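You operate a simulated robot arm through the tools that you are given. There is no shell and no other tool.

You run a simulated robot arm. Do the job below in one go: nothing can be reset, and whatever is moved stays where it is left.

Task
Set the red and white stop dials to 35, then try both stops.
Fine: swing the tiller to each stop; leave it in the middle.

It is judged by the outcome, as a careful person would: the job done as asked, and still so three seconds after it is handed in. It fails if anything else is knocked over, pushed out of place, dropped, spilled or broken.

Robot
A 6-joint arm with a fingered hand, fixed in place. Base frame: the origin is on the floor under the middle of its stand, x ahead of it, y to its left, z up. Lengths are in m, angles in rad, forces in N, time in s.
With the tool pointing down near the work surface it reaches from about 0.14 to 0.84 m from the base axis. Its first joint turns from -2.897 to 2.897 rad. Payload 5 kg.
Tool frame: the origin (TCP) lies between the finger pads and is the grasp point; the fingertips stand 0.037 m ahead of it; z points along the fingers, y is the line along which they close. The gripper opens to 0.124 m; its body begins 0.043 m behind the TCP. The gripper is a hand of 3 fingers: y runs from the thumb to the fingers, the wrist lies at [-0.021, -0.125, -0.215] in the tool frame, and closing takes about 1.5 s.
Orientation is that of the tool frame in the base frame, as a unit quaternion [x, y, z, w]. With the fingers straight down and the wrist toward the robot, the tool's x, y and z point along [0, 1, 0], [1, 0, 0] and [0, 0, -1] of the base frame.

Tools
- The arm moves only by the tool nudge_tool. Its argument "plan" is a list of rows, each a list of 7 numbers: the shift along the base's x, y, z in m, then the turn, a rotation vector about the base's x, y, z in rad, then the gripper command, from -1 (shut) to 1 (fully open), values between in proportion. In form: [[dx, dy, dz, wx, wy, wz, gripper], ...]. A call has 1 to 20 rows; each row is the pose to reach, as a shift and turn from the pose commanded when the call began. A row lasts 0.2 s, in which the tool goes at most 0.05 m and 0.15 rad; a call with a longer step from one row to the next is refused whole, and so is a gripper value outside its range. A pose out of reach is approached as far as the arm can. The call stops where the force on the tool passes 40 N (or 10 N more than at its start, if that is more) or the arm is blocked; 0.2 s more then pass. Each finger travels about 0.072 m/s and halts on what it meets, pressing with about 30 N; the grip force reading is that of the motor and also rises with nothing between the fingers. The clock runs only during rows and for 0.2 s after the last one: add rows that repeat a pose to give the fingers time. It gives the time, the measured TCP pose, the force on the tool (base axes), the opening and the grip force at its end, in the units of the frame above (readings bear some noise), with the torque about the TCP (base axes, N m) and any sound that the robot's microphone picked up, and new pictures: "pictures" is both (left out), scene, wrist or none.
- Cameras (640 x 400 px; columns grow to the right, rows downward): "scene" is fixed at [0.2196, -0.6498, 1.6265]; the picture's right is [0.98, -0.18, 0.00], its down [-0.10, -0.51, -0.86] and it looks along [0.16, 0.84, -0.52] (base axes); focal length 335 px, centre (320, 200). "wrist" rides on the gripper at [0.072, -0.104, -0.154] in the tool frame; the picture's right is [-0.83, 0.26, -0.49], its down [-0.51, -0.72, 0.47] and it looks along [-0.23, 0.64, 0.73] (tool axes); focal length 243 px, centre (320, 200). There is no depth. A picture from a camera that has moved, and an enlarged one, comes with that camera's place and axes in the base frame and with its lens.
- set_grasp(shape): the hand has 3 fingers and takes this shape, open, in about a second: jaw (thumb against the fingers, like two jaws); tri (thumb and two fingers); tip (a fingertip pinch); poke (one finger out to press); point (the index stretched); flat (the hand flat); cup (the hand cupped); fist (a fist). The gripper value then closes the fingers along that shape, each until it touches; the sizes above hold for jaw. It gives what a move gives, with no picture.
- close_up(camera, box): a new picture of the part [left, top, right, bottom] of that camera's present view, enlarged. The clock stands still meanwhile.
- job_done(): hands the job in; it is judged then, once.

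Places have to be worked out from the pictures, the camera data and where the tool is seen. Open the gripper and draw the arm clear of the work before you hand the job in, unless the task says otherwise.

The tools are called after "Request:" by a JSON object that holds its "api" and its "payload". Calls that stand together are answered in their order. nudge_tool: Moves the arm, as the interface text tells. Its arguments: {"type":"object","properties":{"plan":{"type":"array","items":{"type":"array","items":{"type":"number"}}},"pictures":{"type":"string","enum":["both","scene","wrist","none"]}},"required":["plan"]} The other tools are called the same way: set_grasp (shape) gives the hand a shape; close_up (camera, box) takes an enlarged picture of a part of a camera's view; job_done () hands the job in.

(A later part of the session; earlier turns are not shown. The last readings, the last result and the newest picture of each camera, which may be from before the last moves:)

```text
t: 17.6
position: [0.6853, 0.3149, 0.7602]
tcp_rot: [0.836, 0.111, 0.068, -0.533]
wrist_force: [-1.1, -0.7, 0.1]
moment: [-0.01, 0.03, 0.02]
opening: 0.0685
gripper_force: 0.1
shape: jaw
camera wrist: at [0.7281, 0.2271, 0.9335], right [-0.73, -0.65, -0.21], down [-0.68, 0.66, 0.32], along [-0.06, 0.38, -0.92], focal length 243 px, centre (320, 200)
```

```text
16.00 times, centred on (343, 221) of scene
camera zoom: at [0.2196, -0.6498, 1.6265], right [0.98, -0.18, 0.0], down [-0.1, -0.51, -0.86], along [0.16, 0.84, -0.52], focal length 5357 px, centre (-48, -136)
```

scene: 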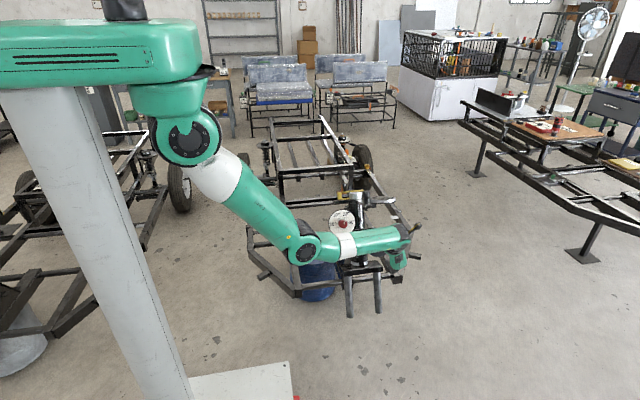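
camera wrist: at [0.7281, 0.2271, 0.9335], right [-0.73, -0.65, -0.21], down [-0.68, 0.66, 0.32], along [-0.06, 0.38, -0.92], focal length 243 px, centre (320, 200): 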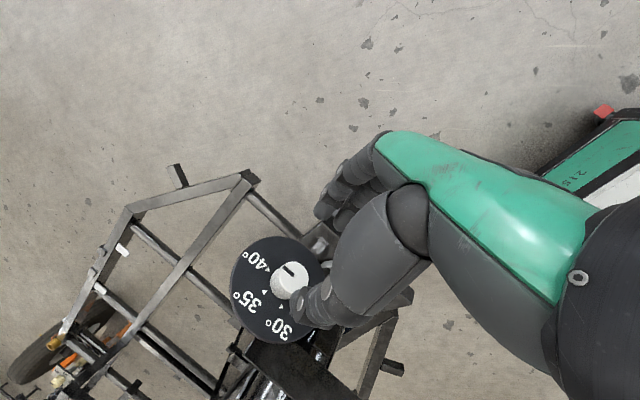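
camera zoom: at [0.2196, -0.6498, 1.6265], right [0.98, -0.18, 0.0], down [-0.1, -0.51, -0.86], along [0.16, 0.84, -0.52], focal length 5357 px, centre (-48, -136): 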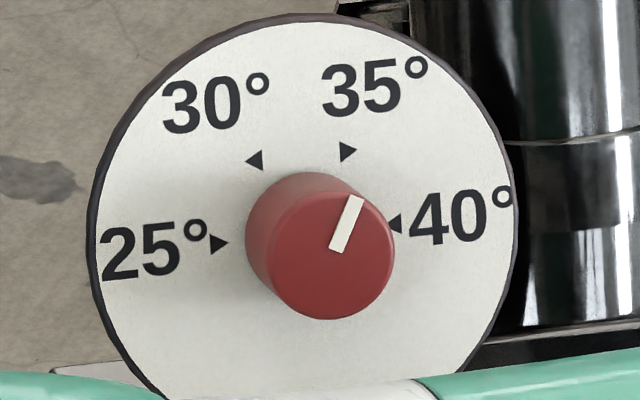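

The red line sits a few degrees past 35 (it seems to have shifted slightly on release), so I'll fine-tune it later. For the white knob, this closer view refines its axis to base (0.678, 0.420, 0.719), so I'll correct ~7 mm left and ~6 mm up, then slide in.

Request:
{"api": "nudge_tool", "payload": {"plan": [[-0.0065, 0.0025, 0.0055, 0, 0, 0, 0.1], [-0.0066, 0.017, -0.001, 0, 0, 0, 0.1], [-0.0067, 0.032, -0.008, 0, 0, 0, 0.1], [-0.0068, 0.047, -0.015, 0, 0, 0, 0.1], [-0.0069, 0.0624, -0.0223, 0, 0, 0, 0.1], [-0.0069, 0.0624, -0.0223, 0, 0, 0, 0.1]], "pictures": "wrist"}}

Request:
{"api": "close_up", "payload": {"camera": "wrist", "box": [235, 180, 435, 340]}}

```text
t: 19.1
position: [0.6791, 0.3761, 0.7365]
tcp_rot: [0.836, 0.112, 0.068, -0.533]
wrist_force: [0.4, -0.6, -0.3]
moment: [0.0, 0.0, 0.01]
opening: 0.0688
gripper_force: 0.0
shape: jaw
camera wrist: at [0.7223, 0.2883, 0.9105], right [-0.73, -0.65, -0.22], down [-0.68, 0.66, 0.31], along [-0.06, 0.38, -0.92], focal length 243 px, centre (320, 200)
```

wrist: 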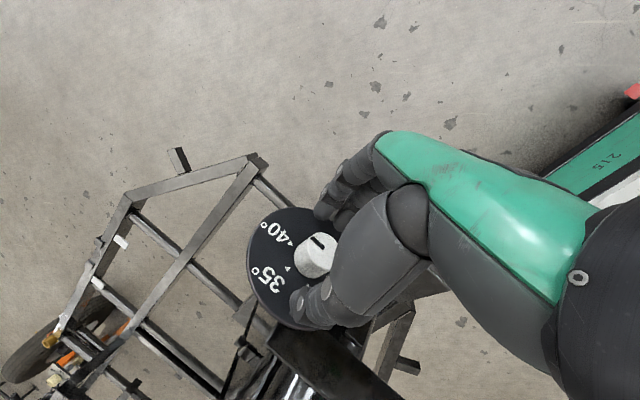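

```text
2.50 times, centred on (335, 260) of wrist
camera zoom: at [0.7223, 0.2883, 0.9105], right [-0.73, -0.65, -0.22], down [-0.68, 0.66, 0.31], along [-0.06, 0.38, -0.92], focal length 606 px, centre (282, 50)
```

zoom: 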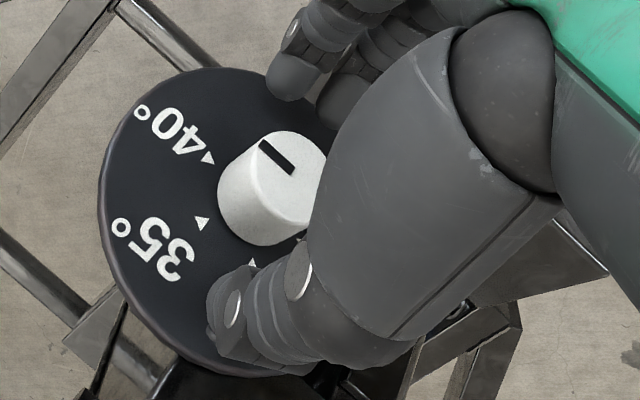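

The white knob sits about 3 mm low-left of centre in the finger gap compared with the red grasp; I'll nudge by (−2, +1, +2) mm and close on it.

Request:
{"api": "nudge_tool", "payload": {"plan": [[-0.002, 0.001, 0.002, 0, 0, 0, 0.1], [-0.002, 0.001, 0.002, 0, 0, 0, -0.1], [-0.002, 0.001, 0.002, 0, 0, 0, -0.4], [-0.002, 0.001, 0.002, 0, 0, 0, -0.7], [-0.002, 0.001, 0.002, 0, 0, 0, -0.8], [-0.002, 0.001, 0.002, 0, 0, 0, -0.8]], "pictures": "wrist"}}

Request:
{"api": "close_up", "payload": {"camera": "wrist", "box": [235, 180, 435, 340]}}

```text
t: 20.4
position: [0.6773, 0.3773, 0.7391]
tcp_rot: [0.835, 0.111, 0.068, -0.534]
wrist_force: [0.1, 3.3, -0.9]
moment: [0.06, -0.01, 0.01]
opening: 0.0244
gripper_force: 29.9
shape: jaw
camera wrist: at [0.7201, 0.2892, 0.9123], right [-0.73, -0.65, -0.22], down [-0.68, 0.66, 0.31], along [-0.06, 0.38, -0.92], focal length 243 px, centre (320, 200)
```

wrist: 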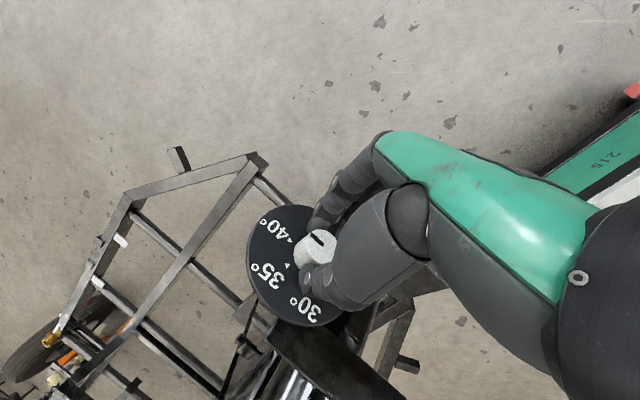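

```text
2.50 times, centred on (335, 260) of wrist
camera zoom: at [0.7201, 0.2892, 0.9123], right [-0.73, -0.65, -0.22], down [-0.68, 0.66, 0.31], along [-0.06, 0.38, -0.92], focal length 606 px, centre (282, 50)
```

zoom: 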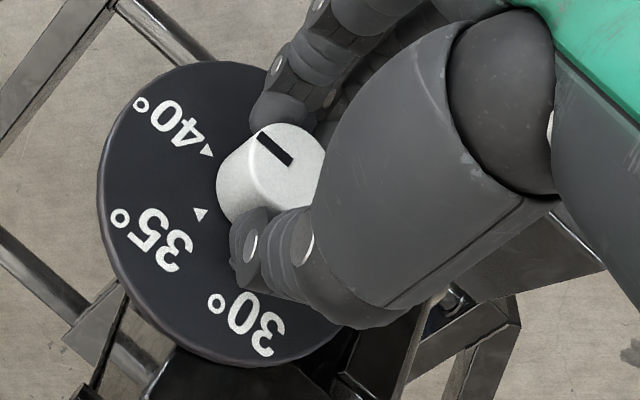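

Gripped at 30 N with little side load. I'll turn it counter-clockwise about the axis by ~57°, slightly short to allow for the few degrees the release seems to add.

Request:
{"api": "nudge_tool", "payload": {"plan": [[0, 0, 0, 0, -0.1008, 0.0468, -0.8], [0, 0, 0, 0, -0.2016, 0.0936, -0.8], [0, 0, 0, 0, -0.3023, 0.1403, -0.8], [0, 0, 0, 0, -0.4031, 0.1871, -0.8], [0, 0, 0, 0, -0.5039, 0.2339, -0.8]], "pictures": "none"}}

```text
t: 21.6
position: [0.6767, 0.3777, 0.739]
tcp_rot: [0.774, 0.337, 0.212, -0.492]
wrist_force: [0.2, 3.8, -2.5]
moment: [-0.01, -0.02, -0.09]
opening: 0.0245
gripper_force: 29.7
shape: jaw
```

Side load is tiny, so it's turning cleanly; continuing the second half of the turn.

Request:
{"api": "nudge_tool", "payload": {"plan": [[0, 0, 0, 0, -0.1008, 0.0468, -0.8], [0, 0, 0, 0, -0.2016, 0.0936, -0.8], [0, 0, 0, 0, -0.3023, 0.1403, -0.8], [0, 0, 0, 0, -0.4031, 0.1871, -0.8]], "pictures": "wrist"}}

Request:
{"api": "close_up", "payload": {"camera": "wrist", "box": [235, 180, 435, 340]}}

Request:
{"api": "close_up", "payload": {"camera": "scene", "box": [315, 185, 415, 270]}}

```text
t: 22.6
position: [0.6769, 0.3773, 0.7384]
tcp_rot: [0.681, 0.498, 0.317, -0.433]
wrist_force: [4.1, -5.6, -7.3]
moment: [-0.25, -0.08, -0.33]
opening: 0.024
gripper_force: 30.1
shape: jaw
camera wrist: at [0.599, 0.2817, 0.8954], right [0.0, -0.82, -0.58], down [-0.84, 0.31, -0.44], along [0.54, 0.49, -0.69], focal length 243 px, centre (320, 200)
```

wrist: 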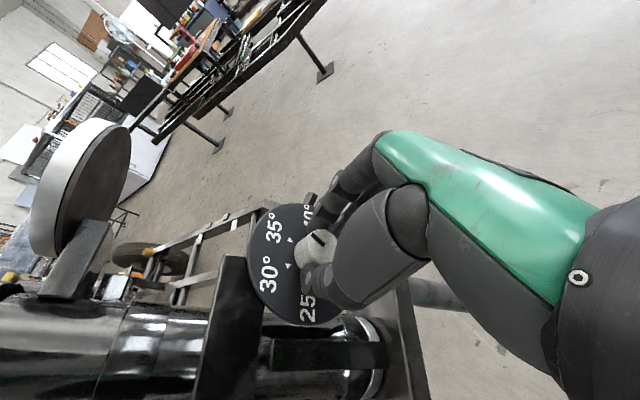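

```text
2.50 times, centred on (335, 260) of wrist
camera zoom: at [0.599, 0.2817, 0.8954], right [0.0, -0.82, -0.58], down [-0.84, 0.31, -0.44], along [0.54, 0.49, -0.69], focal length 606 px, centre (282, 50)
```

zoom: 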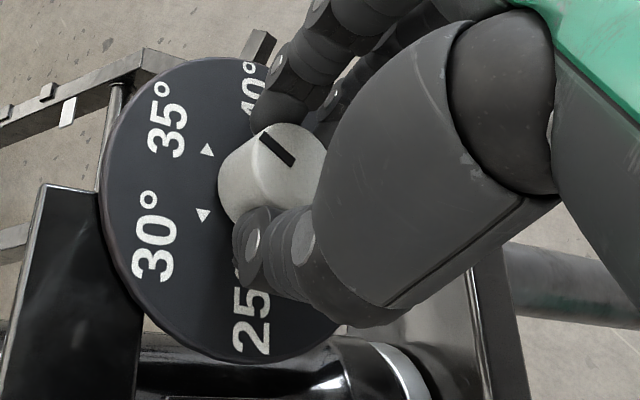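

```text
4.71 times, centred on (365, 228) of scene
camera zoom: at [0.2196, -0.6498, 1.6265], right [0.98, -0.18, 0.0], down [-0.1, -0.51, -0.86], along [0.16, 0.84, -0.52], focal length 1576 px, centre (108, 71)
```

zoom: 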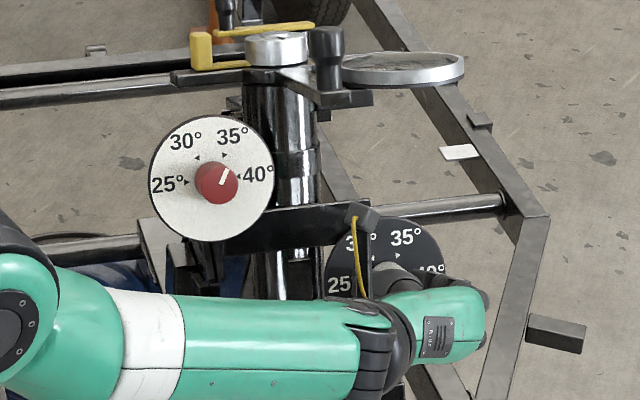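

The 35 mark is now next to the line, as 40 was before. I'll release gently in small steps and back out along the normal.

Request:
{"api": "nudge_tool", "payload": {"plan": [[0, 0, 0, 0, 0, 0, -0.55], [0, 0, 0, 0, 0, 0, -0.4], [0, 0, 0, 0, 0, 0, -0.2], [0, 0, 0, 0, 0, 0, 0.1], [0, 0, 0, 0, 0, 0, 0.1], [0, -0.027, 0.0126, 0, 0, 0, 0.1], [0, -0.054, 0.0253, 0, 0, 0, 0.1], [0, -0.081, 0.038, 0, 0, 0, 0.1], [0, -0.105, 0.05, 0, 0, 0, 0.1]], "pictures": "wrist"}}

Request:
{"api": "close_up", "payload": {"camera": "wrist", "box": [210, 200, 330, 320]}}

Request:
{"api": "close_up", "payload": {"camera": "scene", "box": [315, 195, 415, 270]}}

```text
t: 24.6
position: [0.6772, 0.274, 0.7873]
tcp_rot: [0.681, 0.498, 0.317, -0.433]
wrist_force: [-0.3, 1.1, 0.4]
moment: [-0.01, -0.01, -0.04]
opening: 0.0679
gripper_force: 0.1
shape: jaw
camera wrist: at [0.5994, 0.1775, 0.9435], right [0.0, -0.82, -0.58], down [-0.84, 0.31, -0.44], along [0.54, 0.49, -0.69], focal length 243 px, centre (320, 200)
```

wrist: 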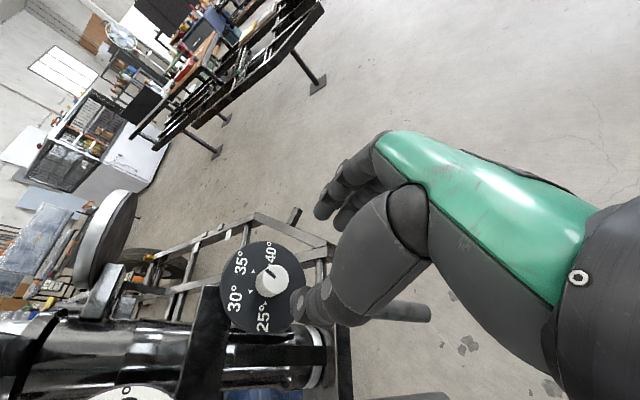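

```text
3.33 times, centred on (270, 260) of wrist
camera zoom: at [0.5994, 0.1775, 0.9435], right [0.0, -0.82, -0.58], down [-0.84, 0.31, -0.44], along [0.54, 0.49, -0.69], focal length 809 px, centre (487, 0)
```

zoom: 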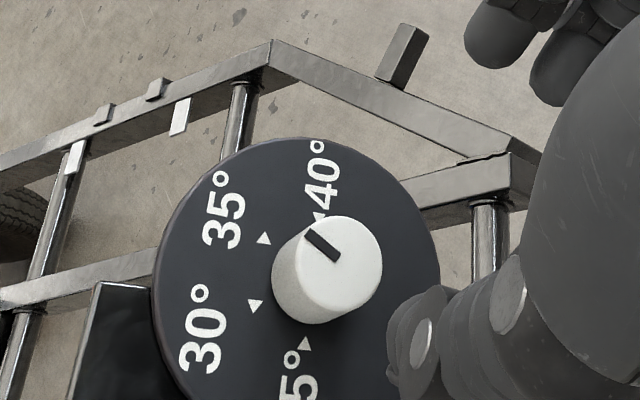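

```text
5.33 times, centred on (365, 232) of scene
camera zoom: at [0.2196, -0.6498, 1.6265], right [0.98, -0.18, 0.0], down [-0.1, -0.51, -0.86], along [0.16, 0.84, -0.52], focal length 1786 px, centre (80, 27)
```

zoom: 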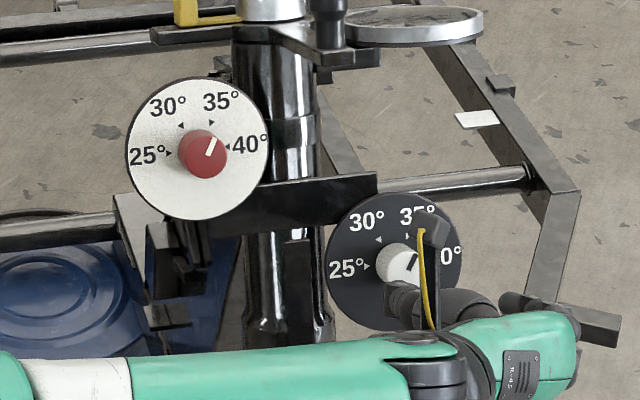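

The white line looks close to 35. Before fine-tuning I want accurate angles, so I'll zoom harder on both knobs.

Request:
{"api": "close_up", "payload": {"camera": "scene", "box": [338, 217, 350, 229]}}

Request:
{"api": "close_up", "payload": {"camera": "wrist", "box": [250, 255, 300, 305]}}

```text
16.00 times, centred on (344, 223) of scene
camera zoom: at [0.2196, -0.6498, 1.6265], right [0.98, -0.18, 0.0], down [-0.1, -0.51, -0.86], along [0.16, 0.84, -0.52], focal length 5357 px, centre (-64, -168)
```

zoom: 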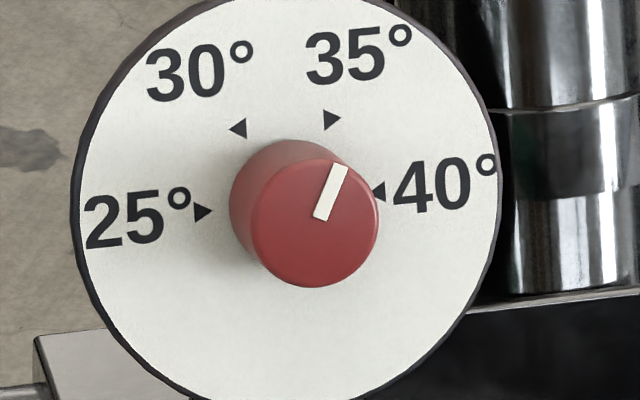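

```text
8.00 times, centred on (275, 280) of wrist
camera zoom: at [0.5994, 0.1775, 0.9435], right [0.0, -0.82, -0.58], down [-0.84, 0.31, -0.44], along [0.54, 0.49, -0.69], focal length 1941 px, centre (680, -440)
```

zoom: 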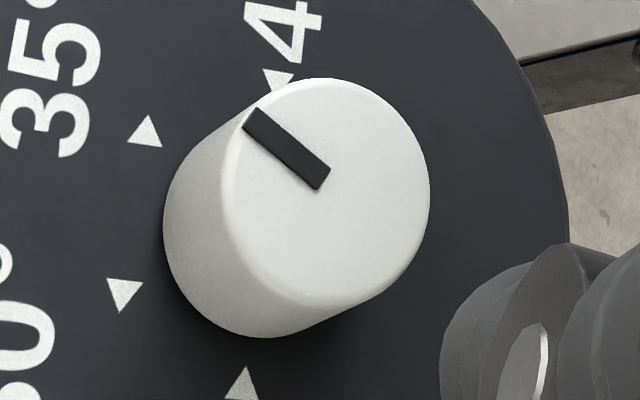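

White measures within ~1–2° of the 35 mark, but red is about 4° past it. I'll return to the red knob (standoff first) for a small trim.

Request:
{"api": "nudge_tool", "payload": {"plan": [[-0.03, 0, 0.02, 0, 0, 0, 0.1], [-0.06, 0, 0.04, 0, 0, 0, 0.1], [-0.09, 0.01, 0.06, 0, 0, 0, 0.1], [-0.12, 0.03, 0.08, 0, 0, 0, 0.1], [-0.15, 0.05, 0.0933, 0, 0, 0, 0.1], [-0.1567, 0.0583, 0.0933, 0, 0, 0, 0.1], [-0.1567, 0.0583, 0.0933, 0, 0, 0, 0.1]], "pictures": "wrist"}}

Request:
{"api": "close_up", "payload": {"camera": "wrist", "box": [250, 250, 310, 310]}}

Request:
{"api": "close_up", "payload": {"camera": "scene", "box": [364, 232, 394, 258]}}

```text
t: 26.2
position: [0.5198, 0.3307, 0.8799]
tcp_rot: [0.681, 0.499, 0.316, -0.433]
wrist_force: [0.3, 0.1, 0.6]
moment: [0.03, 0.01, 0.0]
opening: 0.0676
gripper_force: 0.0
shape: jaw
camera wrist: at [0.4427, 0.2359, 1.0357], right [0.0, -0.82, -0.58], down [-0.84, 0.31, -0.44], along [0.54, 0.49, -0.69], focal length 243 px, centre (320, 200)
```

wrist: 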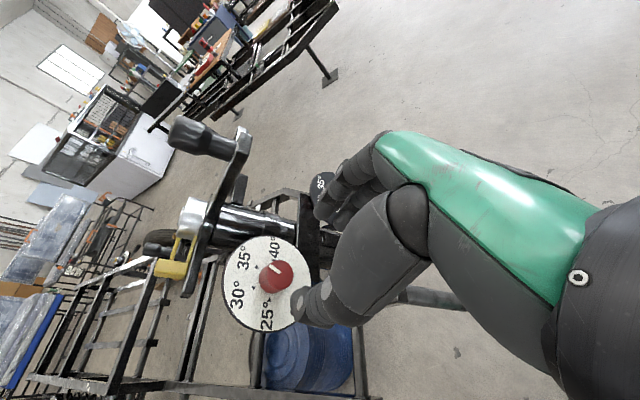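

```text
6.67 times, centred on (280, 280) of wrist
camera zoom: at [0.4427, 0.2359, 1.0357], right [0.0, -0.82, -0.58], down [-0.84, 0.31, -0.44], along [0.54, 0.49, -0.69], focal length 1618 px, centre (587, -333)
```

zoom: 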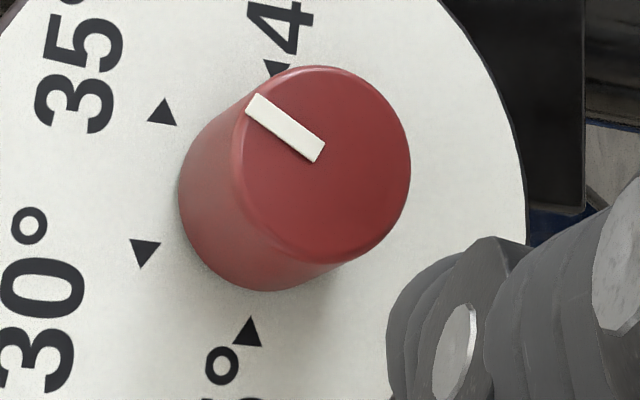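

```text
15.38 times, centred on (379, 245) of scene
camera zoom: at [0.2196, -0.6498, 1.6265], right [0.98, -0.18, 0.0], down [-0.1, -0.51, -0.86], along [0.16, 0.84, -0.52], focal length 5151 px, centre (-588, -492)
```

zoom: 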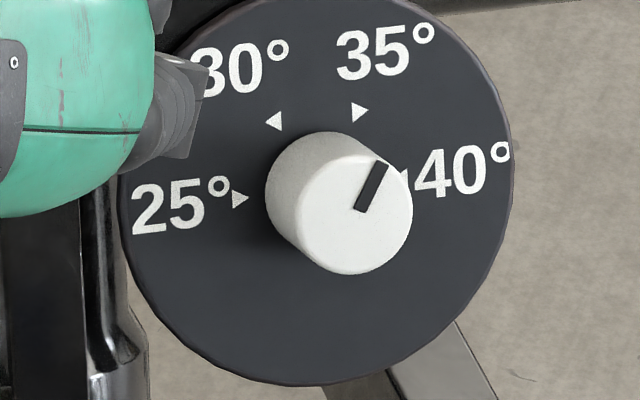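

Averaging the two views, white is on 35 within ~1.5°, while red is ~3° past. I'll slide in again along the red knob's axis, grip, and trim it slightly clockwise.

Request:
{"api": "nudge_tool", "payload": {"plan": [[0.0005, 0.02, -0.009, 0, 0, 0, 0.1], [0.001, 0.04, -0.018, 0, 0, 0, 0.1], [0.001, 0.06, -0.027, 0, 0, 0, 0.1], [0.001, 0.078, -0.0355, 0, 0, 0, 0.1], [0.001, 0.092, -0.042, 0, 0, 0, 0.1], [0.001, 0.092, -0.042, 0, 0, 0, -0.1], [0.001, 0.092, -0.042, 0, 0, 0, -0.3], [0.001, 0.092, -0.042, 0, 0, 0, -0.45], [0.001, 0.092, -0.042, 0, 0, 0, -0.6], [0.001, 0.092, -0.042, 0, 0, 0, -0.7], [0.001, 0.092, -0.042, 0, 0, 0, -0.7]], "pictures": "wrist"}}

Request:
{"api": "close_up", "payload": {"camera": "wrist", "box": [275, 210, 345, 280]}}

Request:
{"api": "close_up", "payload": {"camera": "scene", "box": [328, 205, 362, 239]}}

```text
t: 28.6
position: [0.521, 0.4239, 0.8387]
tcp_rot: [0.681, 0.499, 0.316, -0.434]
wrist_force: [-1.0, 4.1, -0.3]
moment: [0.06, 0.01, 0.05]
opening: 0.0245
gripper_force: 29.9
shape: jaw
camera wrist: at [0.4437, 0.3275, 0.9948], right [0.0, -0.82, -0.58], down [-0.84, 0.31, -0.44], along [0.54, 0.49, -0.69], focal length 243 px, centre (320, 200)
```

wrist: 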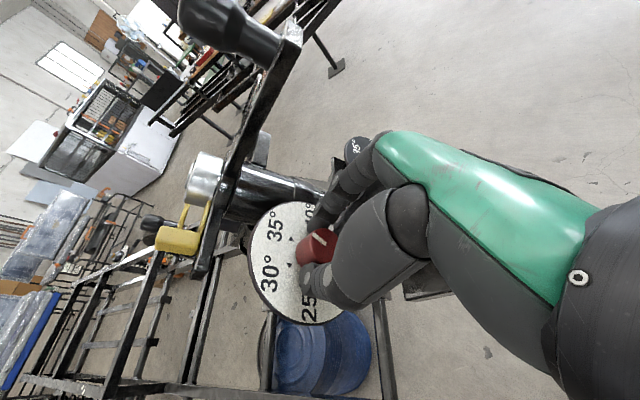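

```text
5.71 times, centred on (310, 245) of wrist
camera zoom: at [0.4437, 0.3275, 0.9948], right [0.0, -0.82, -0.58], down [-0.84, 0.31, -0.44], along [0.54, 0.49, -0.69], focal length 1386 px, centre (377, -57)
```

zoom: 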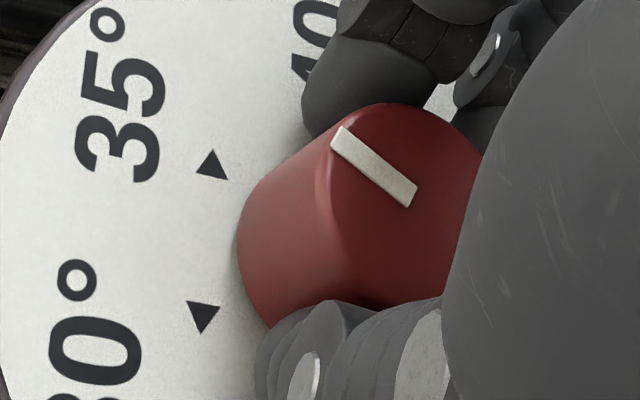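

```text
11.76 times, centred on (345, 222) of scene
camera zoom: at [0.2196, -0.6498, 1.6265], right [0.98, -0.18, 0.0], down [-0.1, -0.51, -0.86], along [0.16, 0.84, -0.52], focal length 3939 px, centre (26, -59)
```

zoom: 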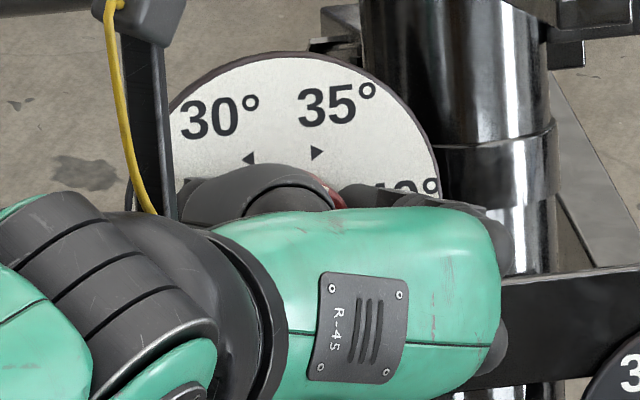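

Gripped without disturbing it. I'll trim clockwise by ~2.5°, release in small steps and back out.

Request:
{"api": "nudge_tool", "payload": {"plan": [[0, 0, 0, 0, 0.02, -0.0093, -0.7], [0, 0, 0, 0, 0.04, -0.0186, -0.7], [0, 0, 0, 0, 0.04, -0.0186, -0.7], [0, 0, 0, 0, 0.04, -0.0186, -0.55], [0, 0, 0, 0, 0.04, -0.0186, -0.4], [0, 0, 0, 0, 0.04, -0.0186, -0.2], [0, 0, 0, 0, 0.04, -0.0186, 0.1], [0, 0, 0, 0, 0.04, -0.0186, 0.1], [0, -0.027, 0.0126, 0, 0.04, -0.0186, 0.1], [0, -0.054, 0.0253, 0, 0.04, -0.0186, 0.1], [0, -0.081, 0.038, 0, 0.04, -0.0186, 0.1], [0, -0.115, 0.055, 0, 0.04, -0.0186, 0.1]], "pictures": "wrist"}}

Request:
{"api": "close_up", "payload": {"camera": "wrist", "box": [245, 240, 305, 300]}}

Request:
{"api": "close_up", "payload": {"camera": "scene", "box": [334, 213, 352, 229]}}

```text
t: 31.2
position: [0.519, 0.3064, 0.8961]
tcp_rot: [0.692, 0.484, 0.306, -0.44]
wrist_force: [-0.6, -0.1, -0.1]
moment: [0.01, 0.01, 0.01]
opening: 0.0675
gripper_force: 0.0
shape: jaw
camera wrist: at [0.4458, 0.212, 1.0559], right [-0.04, -0.82, -0.58], down [-0.85, 0.33, -0.41], along [0.52, 0.48, -0.71], focal length 243 px, centre (320, 200)
```

wrist: 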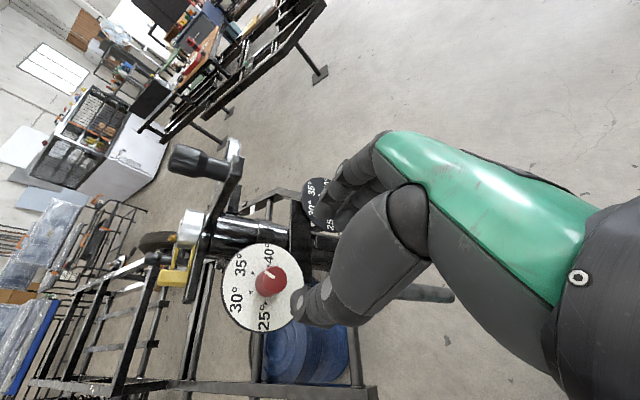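

```text
6.67 times, centred on (275, 270) of wrist
camera zoom: at [0.4458, 0.212, 1.0559], right [-0.04, -0.82, -0.58], down [-0.85, 0.33, -0.41], along [0.52, 0.48, -0.71], focal length 1618 px, centre (620, -267)
```

zoom: 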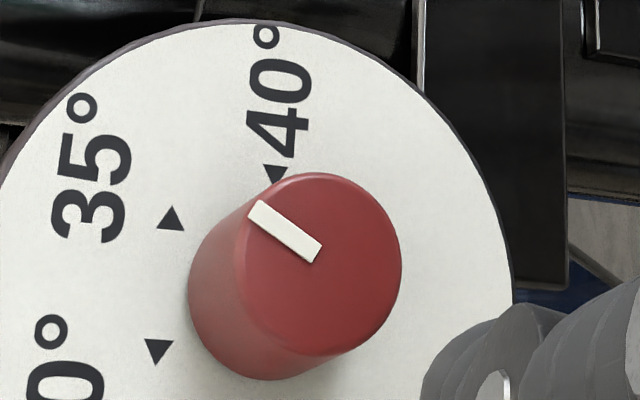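

```text
16.00 times, centred on (343, 221) of scene
camera zoom: at [0.2196, -0.6498, 1.6265], right [0.98, -0.18, 0.0], down [-0.1, -0.51, -0.86], along [0.16, 0.84, -0.52], focal length 5357 px, centre (-48, -136)
```

zoom: 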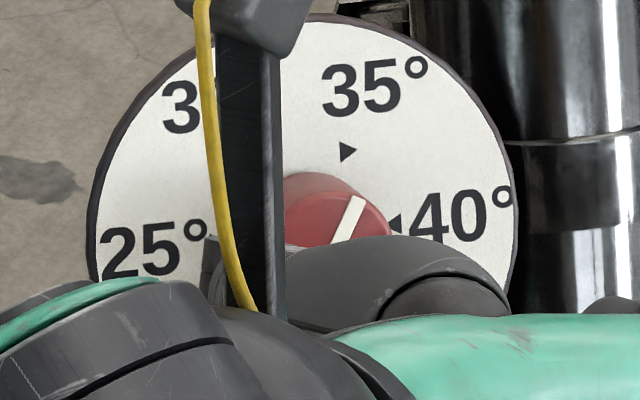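

Red is now at the 35 mark (line parallel to the marker direction in the scene view). Next is the tiller; let me zoom in to see its arm, handle and the stop hardware.

Request:
{"api": "close_up", "payload": {"camera": "wrist", "box": [130, 120, 310, 300]}}

Request:
{"api": "close_up", "payload": {"camera": "scene", "box": [335, 170, 405, 220]}}

```text
2.22 times, centred on (220, 210) of wrist
camera zoom: at [0.4458, 0.212, 1.0559], right [-0.04, -0.82, -0.58], down [-0.85, 0.33, -0.41], along [0.52, 0.48, -0.71], focal length 539 px, centre (542, 178)
```

zoom: 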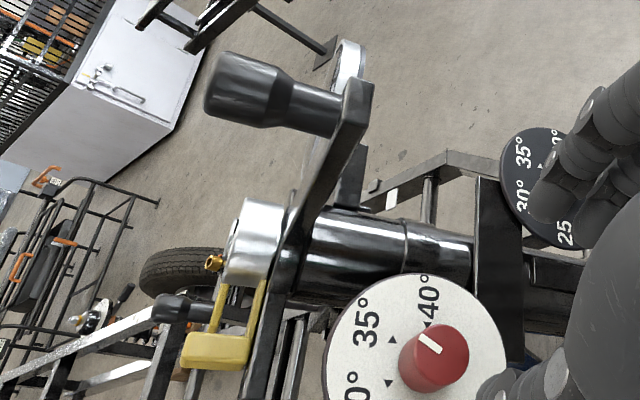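

```text
8.00 times, centred on (370, 195) of scene
camera zoom: at [0.2196, -0.6498, 1.6265], right [0.98, -0.18, 0.0], down [-0.1, -0.51, -0.86], along [0.16, 0.84, -0.52], focal length 2678 px, centre (-80, 240)
```

zoom: 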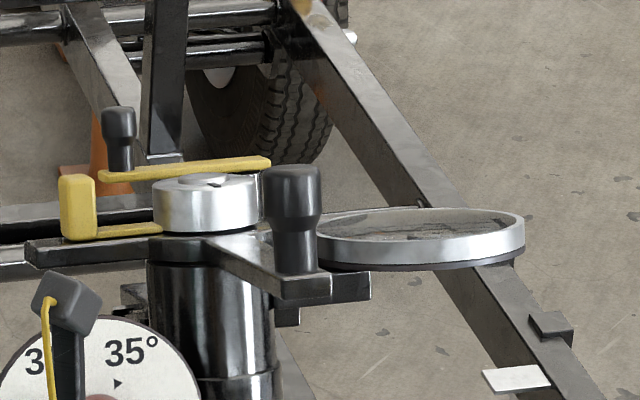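

The tiller is the arm with the black grip at about (0.604, 0.414), standing up to z≈0.99; the round disc to its right matters for clearance, so I'll look at it in detail.

Request:
{"api": "close_up", "payload": {"camera": "scene", "box": [362, 185, 402, 215]}}

Request:
{"api": "close_up", "payload": {"camera": "wrist", "box": [150, 125, 270, 225]}}

Request:
{"api": "close_up", "payload": {"camera": "scene", "box": [332, 180, 372, 212]}}

```text
13.33 times, centred on (382, 200) of scene
camera zoom: at [0.2196, -0.6498, 1.6265], right [0.98, -0.18, 0.0], down [-0.1, -0.51, -0.86], along [0.16, 0.84, -0.52], focal length 4464 px, centre (-507, 200)
```

zoom: 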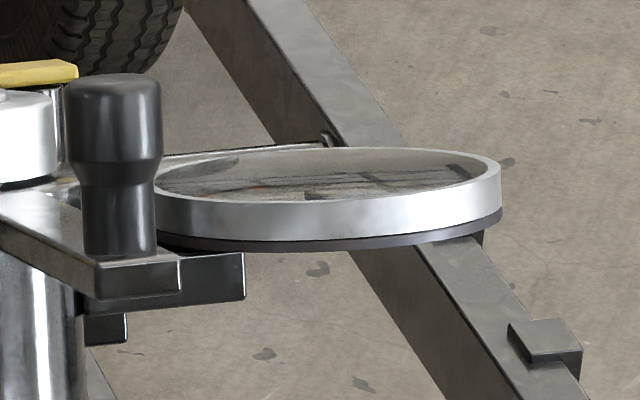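

```text
4.00 times, centred on (210, 175) of wrist
camera zoom: at [0.4458, 0.212, 1.0559], right [-0.04, -0.82, -0.58], down [-0.85, 0.33, -0.41], along [0.52, 0.48, -0.71], focal length 970 px, centre (760, 300)
```

zoom: 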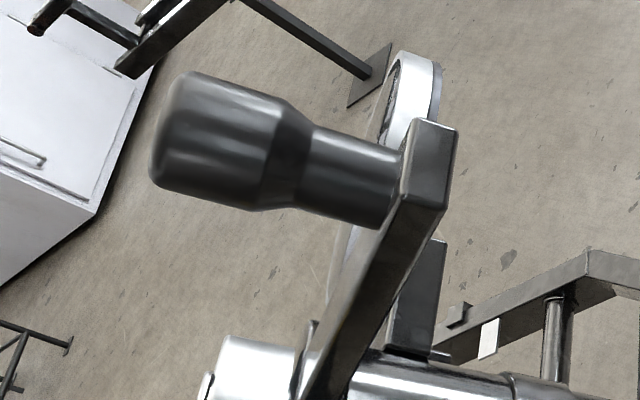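

```text
12.50 times, centred on (352, 196) of scene
camera zoom: at [0.2196, -0.6498, 1.6265], right [0.98, -0.18, 0.0], down [-0.1, -0.51, -0.86], along [0.16, 0.84, -0.52], focal length 4185 px, centre (-80, 250)
```

zoom: 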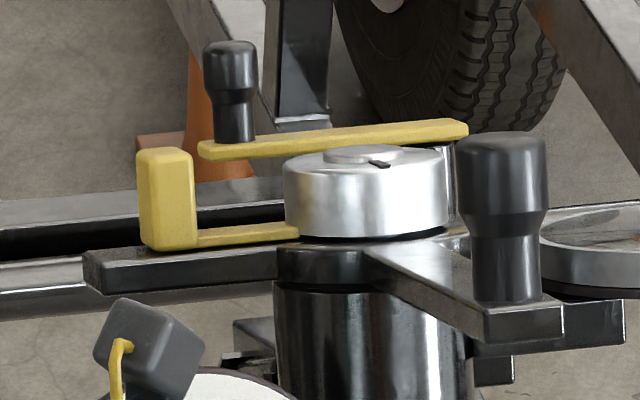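

Refined geometry: column axis x≈0.600, tiller grip at radius ≈0.158 m (top ≈ (0.604, 0.415, 0.992), Ø≈28 mm), and the round mirror lies straight to the right of the column, clear of a 35° swing. I'll raise the hand in front of the grip, with thumb left and fingers right, so I can cage it.

Request:
{"api": "nudge_tool", "payload": {"plan": [[0.01, -0.02, 0.03, 0, -0.08, 0.037, 0.1], [0.03, -0.03, 0.06, 0, -0.16, 0.0742, 0.1], [0.05, -0.03, 0.09, 0, -0.24, 0.1113, 0.1], [0.07, -0.02, 0.115, 0, -0.3198, 0.1484, 0.1], [0.085, 0.008, 0.129, 0, -0.3198, 0.1484, 0.1], [0.085, 0.008, 0.129, 0, -0.3198, 0.1484, 0.1]], "pictures": "both"}}

Request:
{"api": "close_up", "payload": {"camera": "wrist", "box": [180, 150, 420, 350]}}

Request:
{"api": "close_up", "payload": {"camera": "scene", "box": [300, 160, 420, 260]}}

```text
t: 32.6
position: [0.6052, 0.3128, 1.0279]
tcp_rot: [0.597, 0.597, 0.379, -0.38]
wrist_force: [-0.6, 0.4, -0.4]
moment: [-0.02, -0.03, 0.0]
opening: 0.0678
gripper_force: 0.0
shape: jaw
camera wrist: at [0.5004, 0.2052, 1.1589], right [0.26, -0.8, -0.54], down [-0.72, 0.21, -0.66], along [0.64, 0.56, -0.52], focal length 243 px, centre (320, 200)
```

scene: 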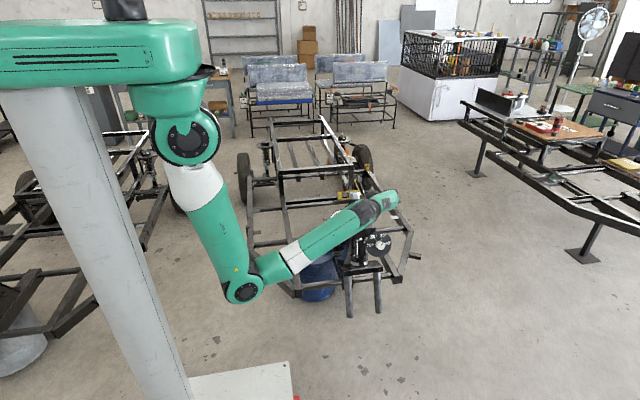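
wrist: 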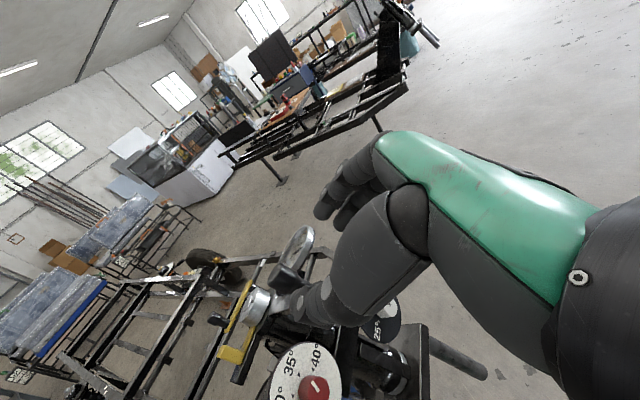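

```text
2.00 times, centred on (300, 250) of wrist
camera zoom: at [0.5004, 0.2052, 1.1589], right [0.26, -0.8, -0.54], down [-0.72, 0.21, -0.66], along [0.64, 0.56, -0.52], focal length 485 px, centre (360, 100)
```

zoom: 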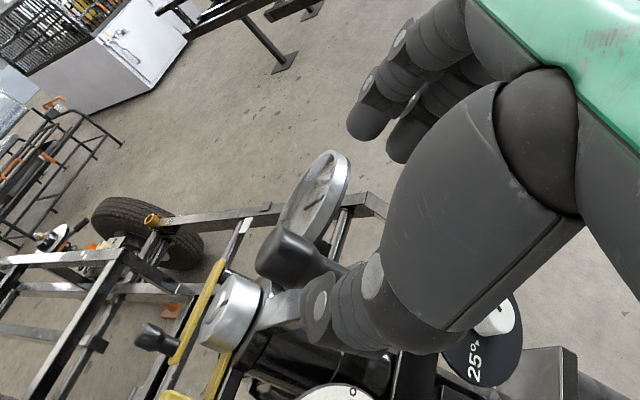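

```text
4.00 times, centred on (360, 210) of scene
camera zoom: at [0.2196, -0.6498, 1.6265], right [0.98, -0.18, 0.0], down [-0.1, -0.51, -0.86], along [0.16, 0.84, -0.52], focal length 1339 px, centre (160, 160)
```

zoom: 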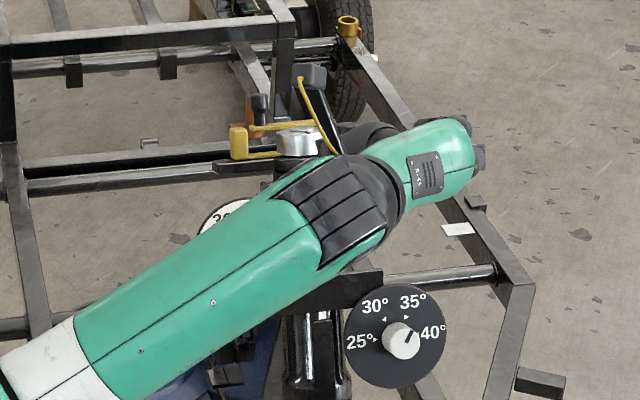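

The projected tool axis passes through the middle of the grip. I'll advance ~8 cm along the tool axis so the thumb and fingers straddle the grip, tips just past its axis.

Request:
{"api": "nudge_tool", "payload": {"plan": [[0, 0.016, -0.008, 0, 0, 0, 0.1], [-0.0005, 0.032, -0.016, 0, 0, 0, 0.1], [-0.001, 0.048, -0.024, 0, 0, 0, 0.1], [-0.001, 0.062, -0.0305, 0, 0, 0, 0.1], [-0.001, 0.074, -0.036, 0, 0, 0, 0.1], [-0.001, 0.074, -0.036, 0, 0, 0, 0.1]], "pictures": "wrist"}}

Request:
{"api": "close_up", "payload": {"camera": "wrist", "box": [220, 150, 420, 320]}}

Request:
{"api": "close_up", "payload": {"camera": "scene", "box": [320, 160, 420, 230]}}

```text
t: 34.0
position: [0.6056, 0.3905, 0.9904]
tcp_rot: [0.597, 0.597, 0.38, -0.379]
wrist_force: [0.7, -0.2, -0.3]
moment: [0.01, 0.0, -0.01]
opening: 0.0678
gripper_force: 0.1
shape: jaw
camera wrist: at [0.5003, 0.2822, 1.1209], right [0.26, -0.8, -0.54], down [-0.72, 0.21, -0.66], along [0.64, 0.56, -0.52], focal length 243 px, centre (320, 200)
```

wrist: 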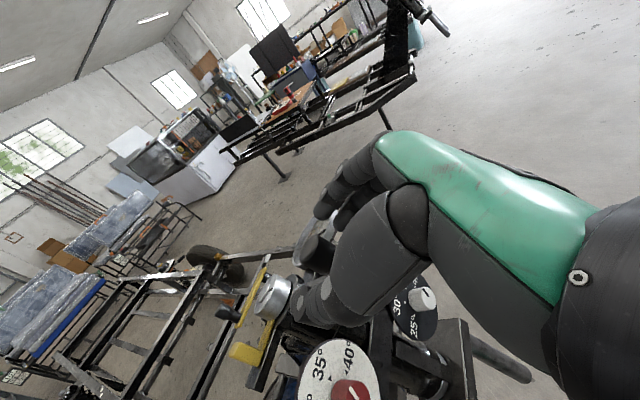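

```text
2.35 times, centred on (320, 235) of wrist
camera zoom: at [0.5003, 0.2822, 1.1209], right [0.26, -0.8, -0.54], down [-0.72, 0.21, -0.66], along [0.64, 0.56, -0.52], focal length 571 px, centre (320, 118)
```

zoom: 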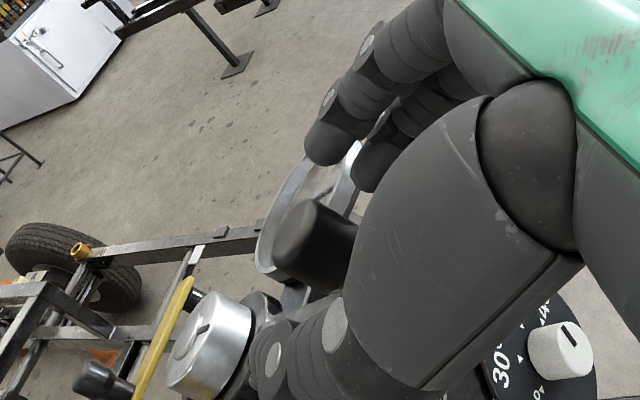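

```text
5.71 times, centred on (370, 195) of scene
camera zoom: at [0.2196, -0.6498, 1.6265], right [0.98, -0.18, 0.0], down [-0.1, -0.51, -0.86], along [0.16, 0.84, -0.52], focal length 1913 px, centre (34, 229)
```

zoom: 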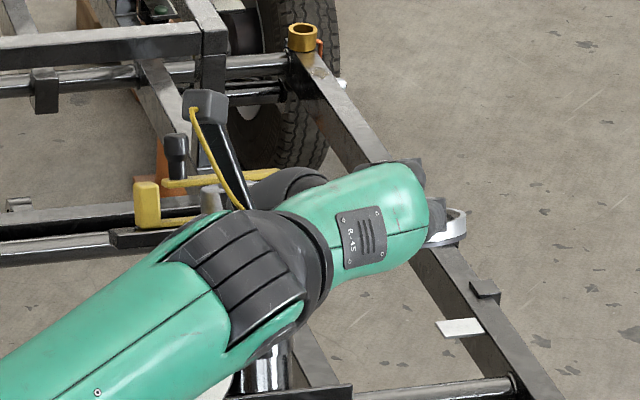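

The grip is inside the open jaws without contact. I'll narrow the jaws to a loose cage around it and swing it left along its arc to about 20°, watching the force.

Request:
{"api": "nudge_tool", "payload": {"plan": [[0, 0, 0, 0, 0, 0, -0.2], [0, 0, 0, 0, 0, 0, -0.5], [0, 0, 0, 0, 0, 0, -0.5], [-0.009, 0.0002, 0, 0, 0, 0, -0.5], [-0.0179, 0.0005, -0.0002, 0, 0, 0, -0.5], [-0.025, 0.0012, -0.0005, 0, 0, 0, -0.5], [-0.0316, 0.0021, -0.001, 0, 0, 0, -0.5]], "pictures": "wrist"}}

Request:
{"api": "close_up", "payload": {"camera": "wrist", "box": [220, 150, 420, 350]}}

```text
t: 35.6
position: [0.5712, 0.3929, 0.9882]
tcp_rot: [0.597, 0.597, 0.38, -0.379]
wrist_force: [-0.3, 0.7, -0.5]
moment: [0.05, 0.01, -0.01]
opening: 0.0314
gripper_force: 0.0
shape: jaw
camera wrist: at [0.4676, 0.2851, 1.1192], right [0.26, -0.8, -0.54], down [-0.72, 0.21, -0.66], along [0.64, 0.56, -0.52], focal length 243 px, centre (320, 200)
```

wrist: 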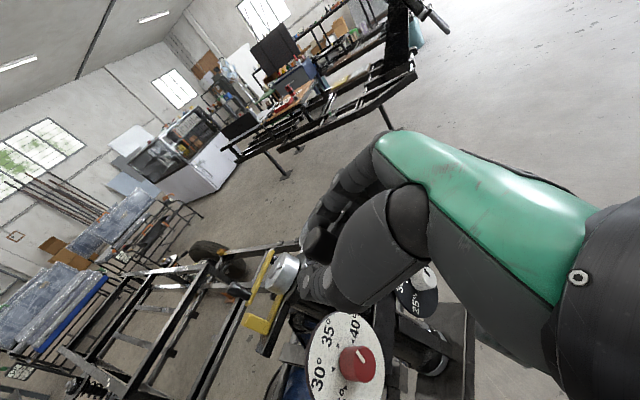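

```text
2.00 times, centred on (320, 250) of wrist
camera zoom: at [0.4676, 0.2851, 1.1192], right [0.26, -0.8, -0.54], down [-0.72, 0.21, -0.66], along [0.64, 0.56, -0.52], focal length 485 px, centre (320, 100)
```

zoom: 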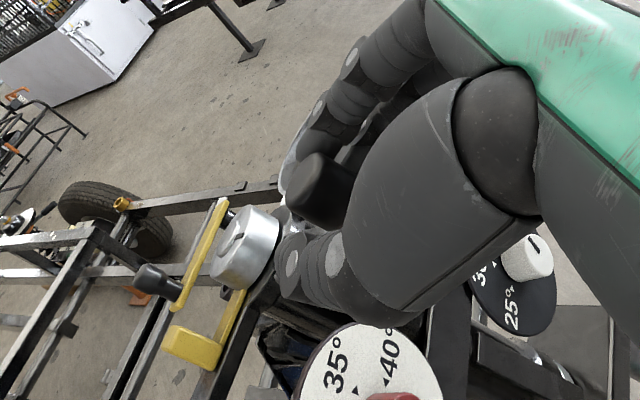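

The tiller follows freely with almost no force. I'll carry on along the arc to about 30° left.

Request:
{"api": "nudge_tool", "payload": {"plan": [[-0.0068, 0.0012, -0.0006, 0, 0, 0, -0.5], [-0.0134, 0.0027, -0.0012, 0, 0, 0, -0.5], [-0.0201, 0.0045, -0.0021, 0, 0, 0, -0.5], [-0.0266, 0.0065, -0.003, 0, 0, 0, -0.5], [-0.033, 0.0088, -0.0041, 0, 0, 0, -0.5], [-0.0393, 0.0113, -0.0052, 0, 0, 0, -0.5], [-0.0467, 0.0147, -0.0068, 0, 0, 0, -0.5], [-0.0515, 0.017, -0.0079, 0, 0, 0, -0.5]], "pictures": "both"}}

Request:
{"api": "close_up", "payload": {"camera": "wrist", "box": [220, 150, 420, 350]}}

Request:
{"api": "close_up", "payload": {"camera": "scene", "box": [320, 160, 420, 230]}}

```text
t: 37.5
position: [0.5225, 0.4105, 0.9785]
tcp_rot: [0.597, 0.597, 0.379, -0.378]
wrist_force: [-0.3, 0.4, 0.0]
moment: [0.02, -0.01, 0.01]
opening: 0.0313
gripper_force: 0.0
shape: jaw
camera wrist: at [0.4179, 0.3023, 1.1103], right [0.26, -0.8, -0.54], down [-0.72, 0.21, -0.66], along [0.64, 0.56, -0.52], focal length 243 px, centre (320, 200)
```

scene: 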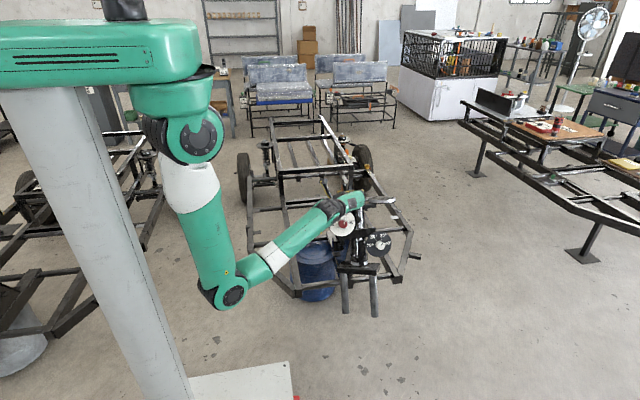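
wrist: 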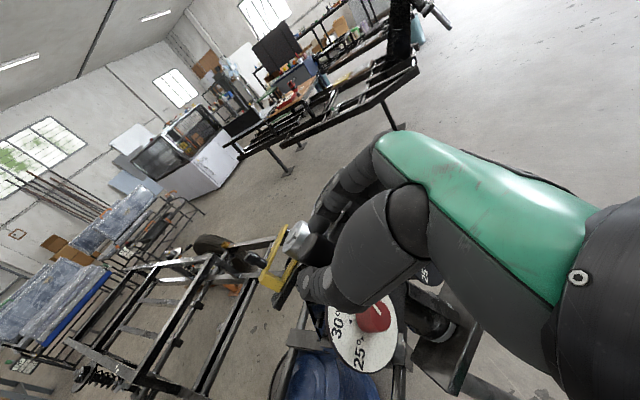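

```text
2.00 times, centred on (320, 250) of wrist
camera zoom: at [0.4179, 0.3023, 1.1103], right [0.26, -0.8, -0.54], down [-0.72, 0.21, -0.66], along [0.64, 0.56, -0.52], focal length 485 px, centre (320, 100)
```

zoom: 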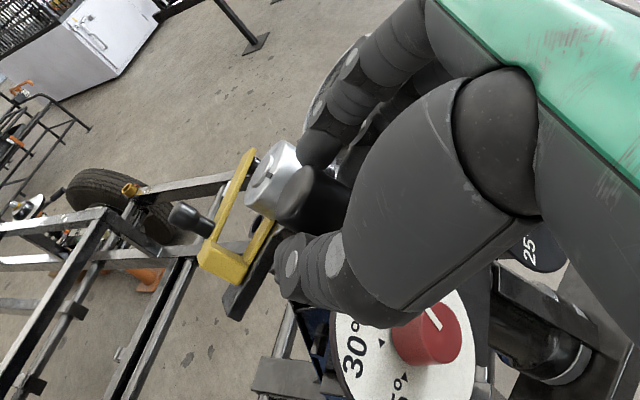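

```text
5.71 times, centred on (370, 195) of scene
camera zoom: at [0.2196, -0.6498, 1.6265], right [0.98, -0.18, 0.0], down [-0.1, -0.51, -0.86], along [0.16, 0.84, -0.52], focal length 1913 px, centre (34, 229)
```

zoom: 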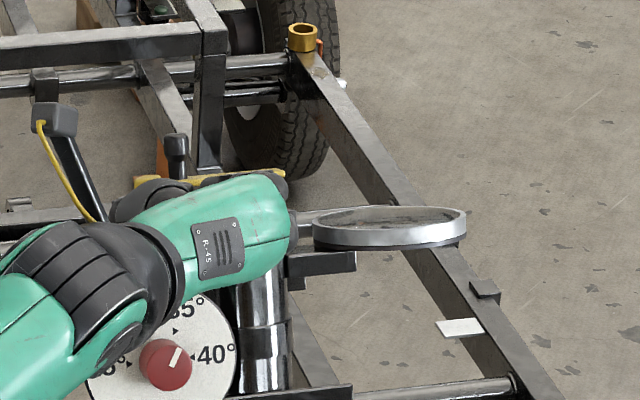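

Still free at about 27–28°. I'll now go on in small steps toward the 35° stop, watching for the force to rise.

Request:
{"api": "nudge_tool", "payload": {"plan": [[-0.0048, 0.0027, -0.0012, 0, 0, 0, -0.5], [-0.0094, 0.0054, -0.0025, 0, 0, 0, -0.5], [-0.0117, 0.0068, -0.0031, 0, 0, 0, -0.5], [-0.0139, 0.0082, -0.0038, 0, 0, 0, -0.5], [-0.0161, 0.0098, -0.0045, 0, 0, 0, -0.5], [-0.0183, 0.0112, -0.0052, 0, 0, 0, -0.5]], "pictures": "wrist"}}

Request:
{"api": "close_up", "payload": {"camera": "wrist", "box": [220, 150, 420, 350]}}

```text
t: 38.9
position: [0.5037, 0.4205, 0.9743]
tcp_rot: [0.596, 0.597, 0.38, -0.38]
wrist_force: [0.7, -0.8, -0.2]
moment: [-0.02, 0.0, 0.02]
opening: 0.0312
gripper_force: 0.0
shape: jaw
camera wrist: at [0.3996, 0.3126, 1.1054], right [0.26, -0.8, -0.54], down [-0.72, 0.21, -0.66], along [0.64, 0.56, -0.52], focal length 243 px, centre (320, 200)
```

wrist: 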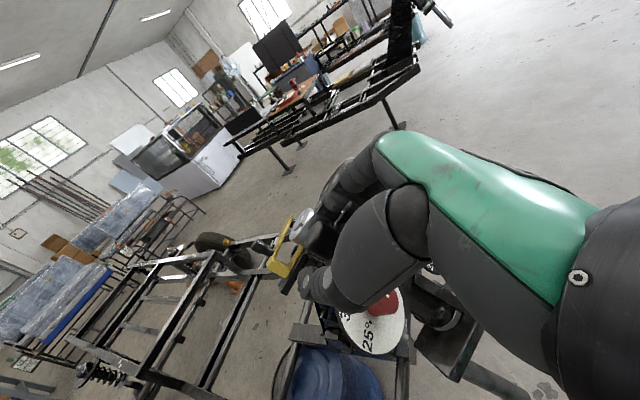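

```text
2.00 times, centred on (320, 250) of wrist
camera zoom: at [0.3996, 0.3126, 1.1054], right [0.26, -0.8, -0.54], down [-0.72, 0.21, -0.66], along [0.64, 0.56, -0.52], focal length 485 px, centre (320, 100)
```

zoom: 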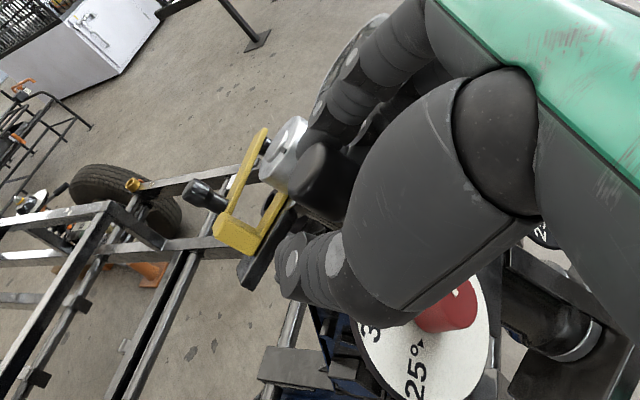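

No resistance yet at an estimated 34–35°. I'll continue in 1° steps until the stop is felt.

Request:
{"api": "nudge_tool", "payload": {"plan": [[-0.0022, 0.0015, -0.0007, 0, 0, 0, -0.5], [-0.0043, 0.0031, -0.0014, 0, 0, 0, -0.5], [-0.0065, 0.0047, -0.0022, 0, 0, 0, -0.5], [-0.0065, 0.0047, -0.0022, 0, 0, 0, -0.5]], "pictures": "wrist"}}

Request:
{"api": "close_up", "payload": {"camera": "wrist", "box": [220, 150, 420, 350]}}

```text
t: 39.9
position: [0.4973, 0.4249, 0.9722]
tcp_rot: [0.596, 0.597, 0.38, -0.379]
wrist_force: [2.7, -0.4, 1.0]
moment: [0.01, -0.03, -0.03]
opening: 0.0313
gripper_force: 0.1
shape: jaw
camera wrist: at [0.3927, 0.3172, 1.1029], right [0.26, -0.8, -0.54], down [-0.72, 0.21, -0.66], along [0.64, 0.56, -0.52], focal length 243 px, centre (320, 200)
```

wrist: 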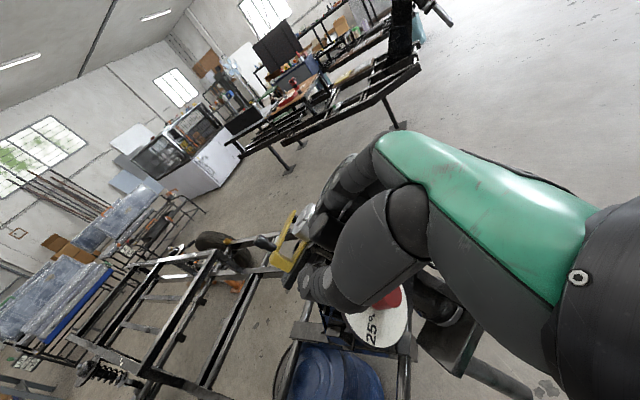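

```text
2.00 times, centred on (320, 250) of wrist
camera zoom: at [0.3927, 0.3172, 1.1029], right [0.26, -0.8, -0.54], down [-0.72, 0.21, -0.66], along [0.64, 0.56, -0.52], focal length 485 px, centre (320, 100)
```

zoom: 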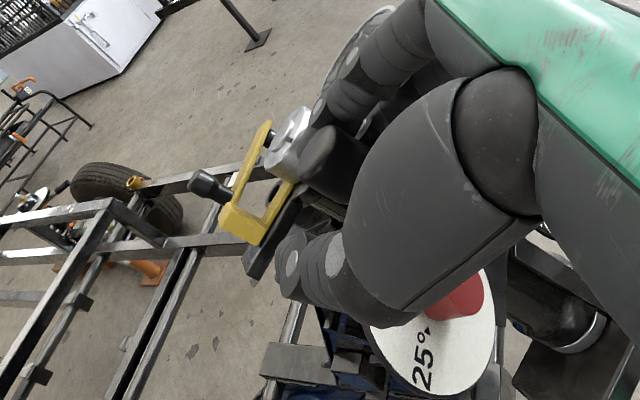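

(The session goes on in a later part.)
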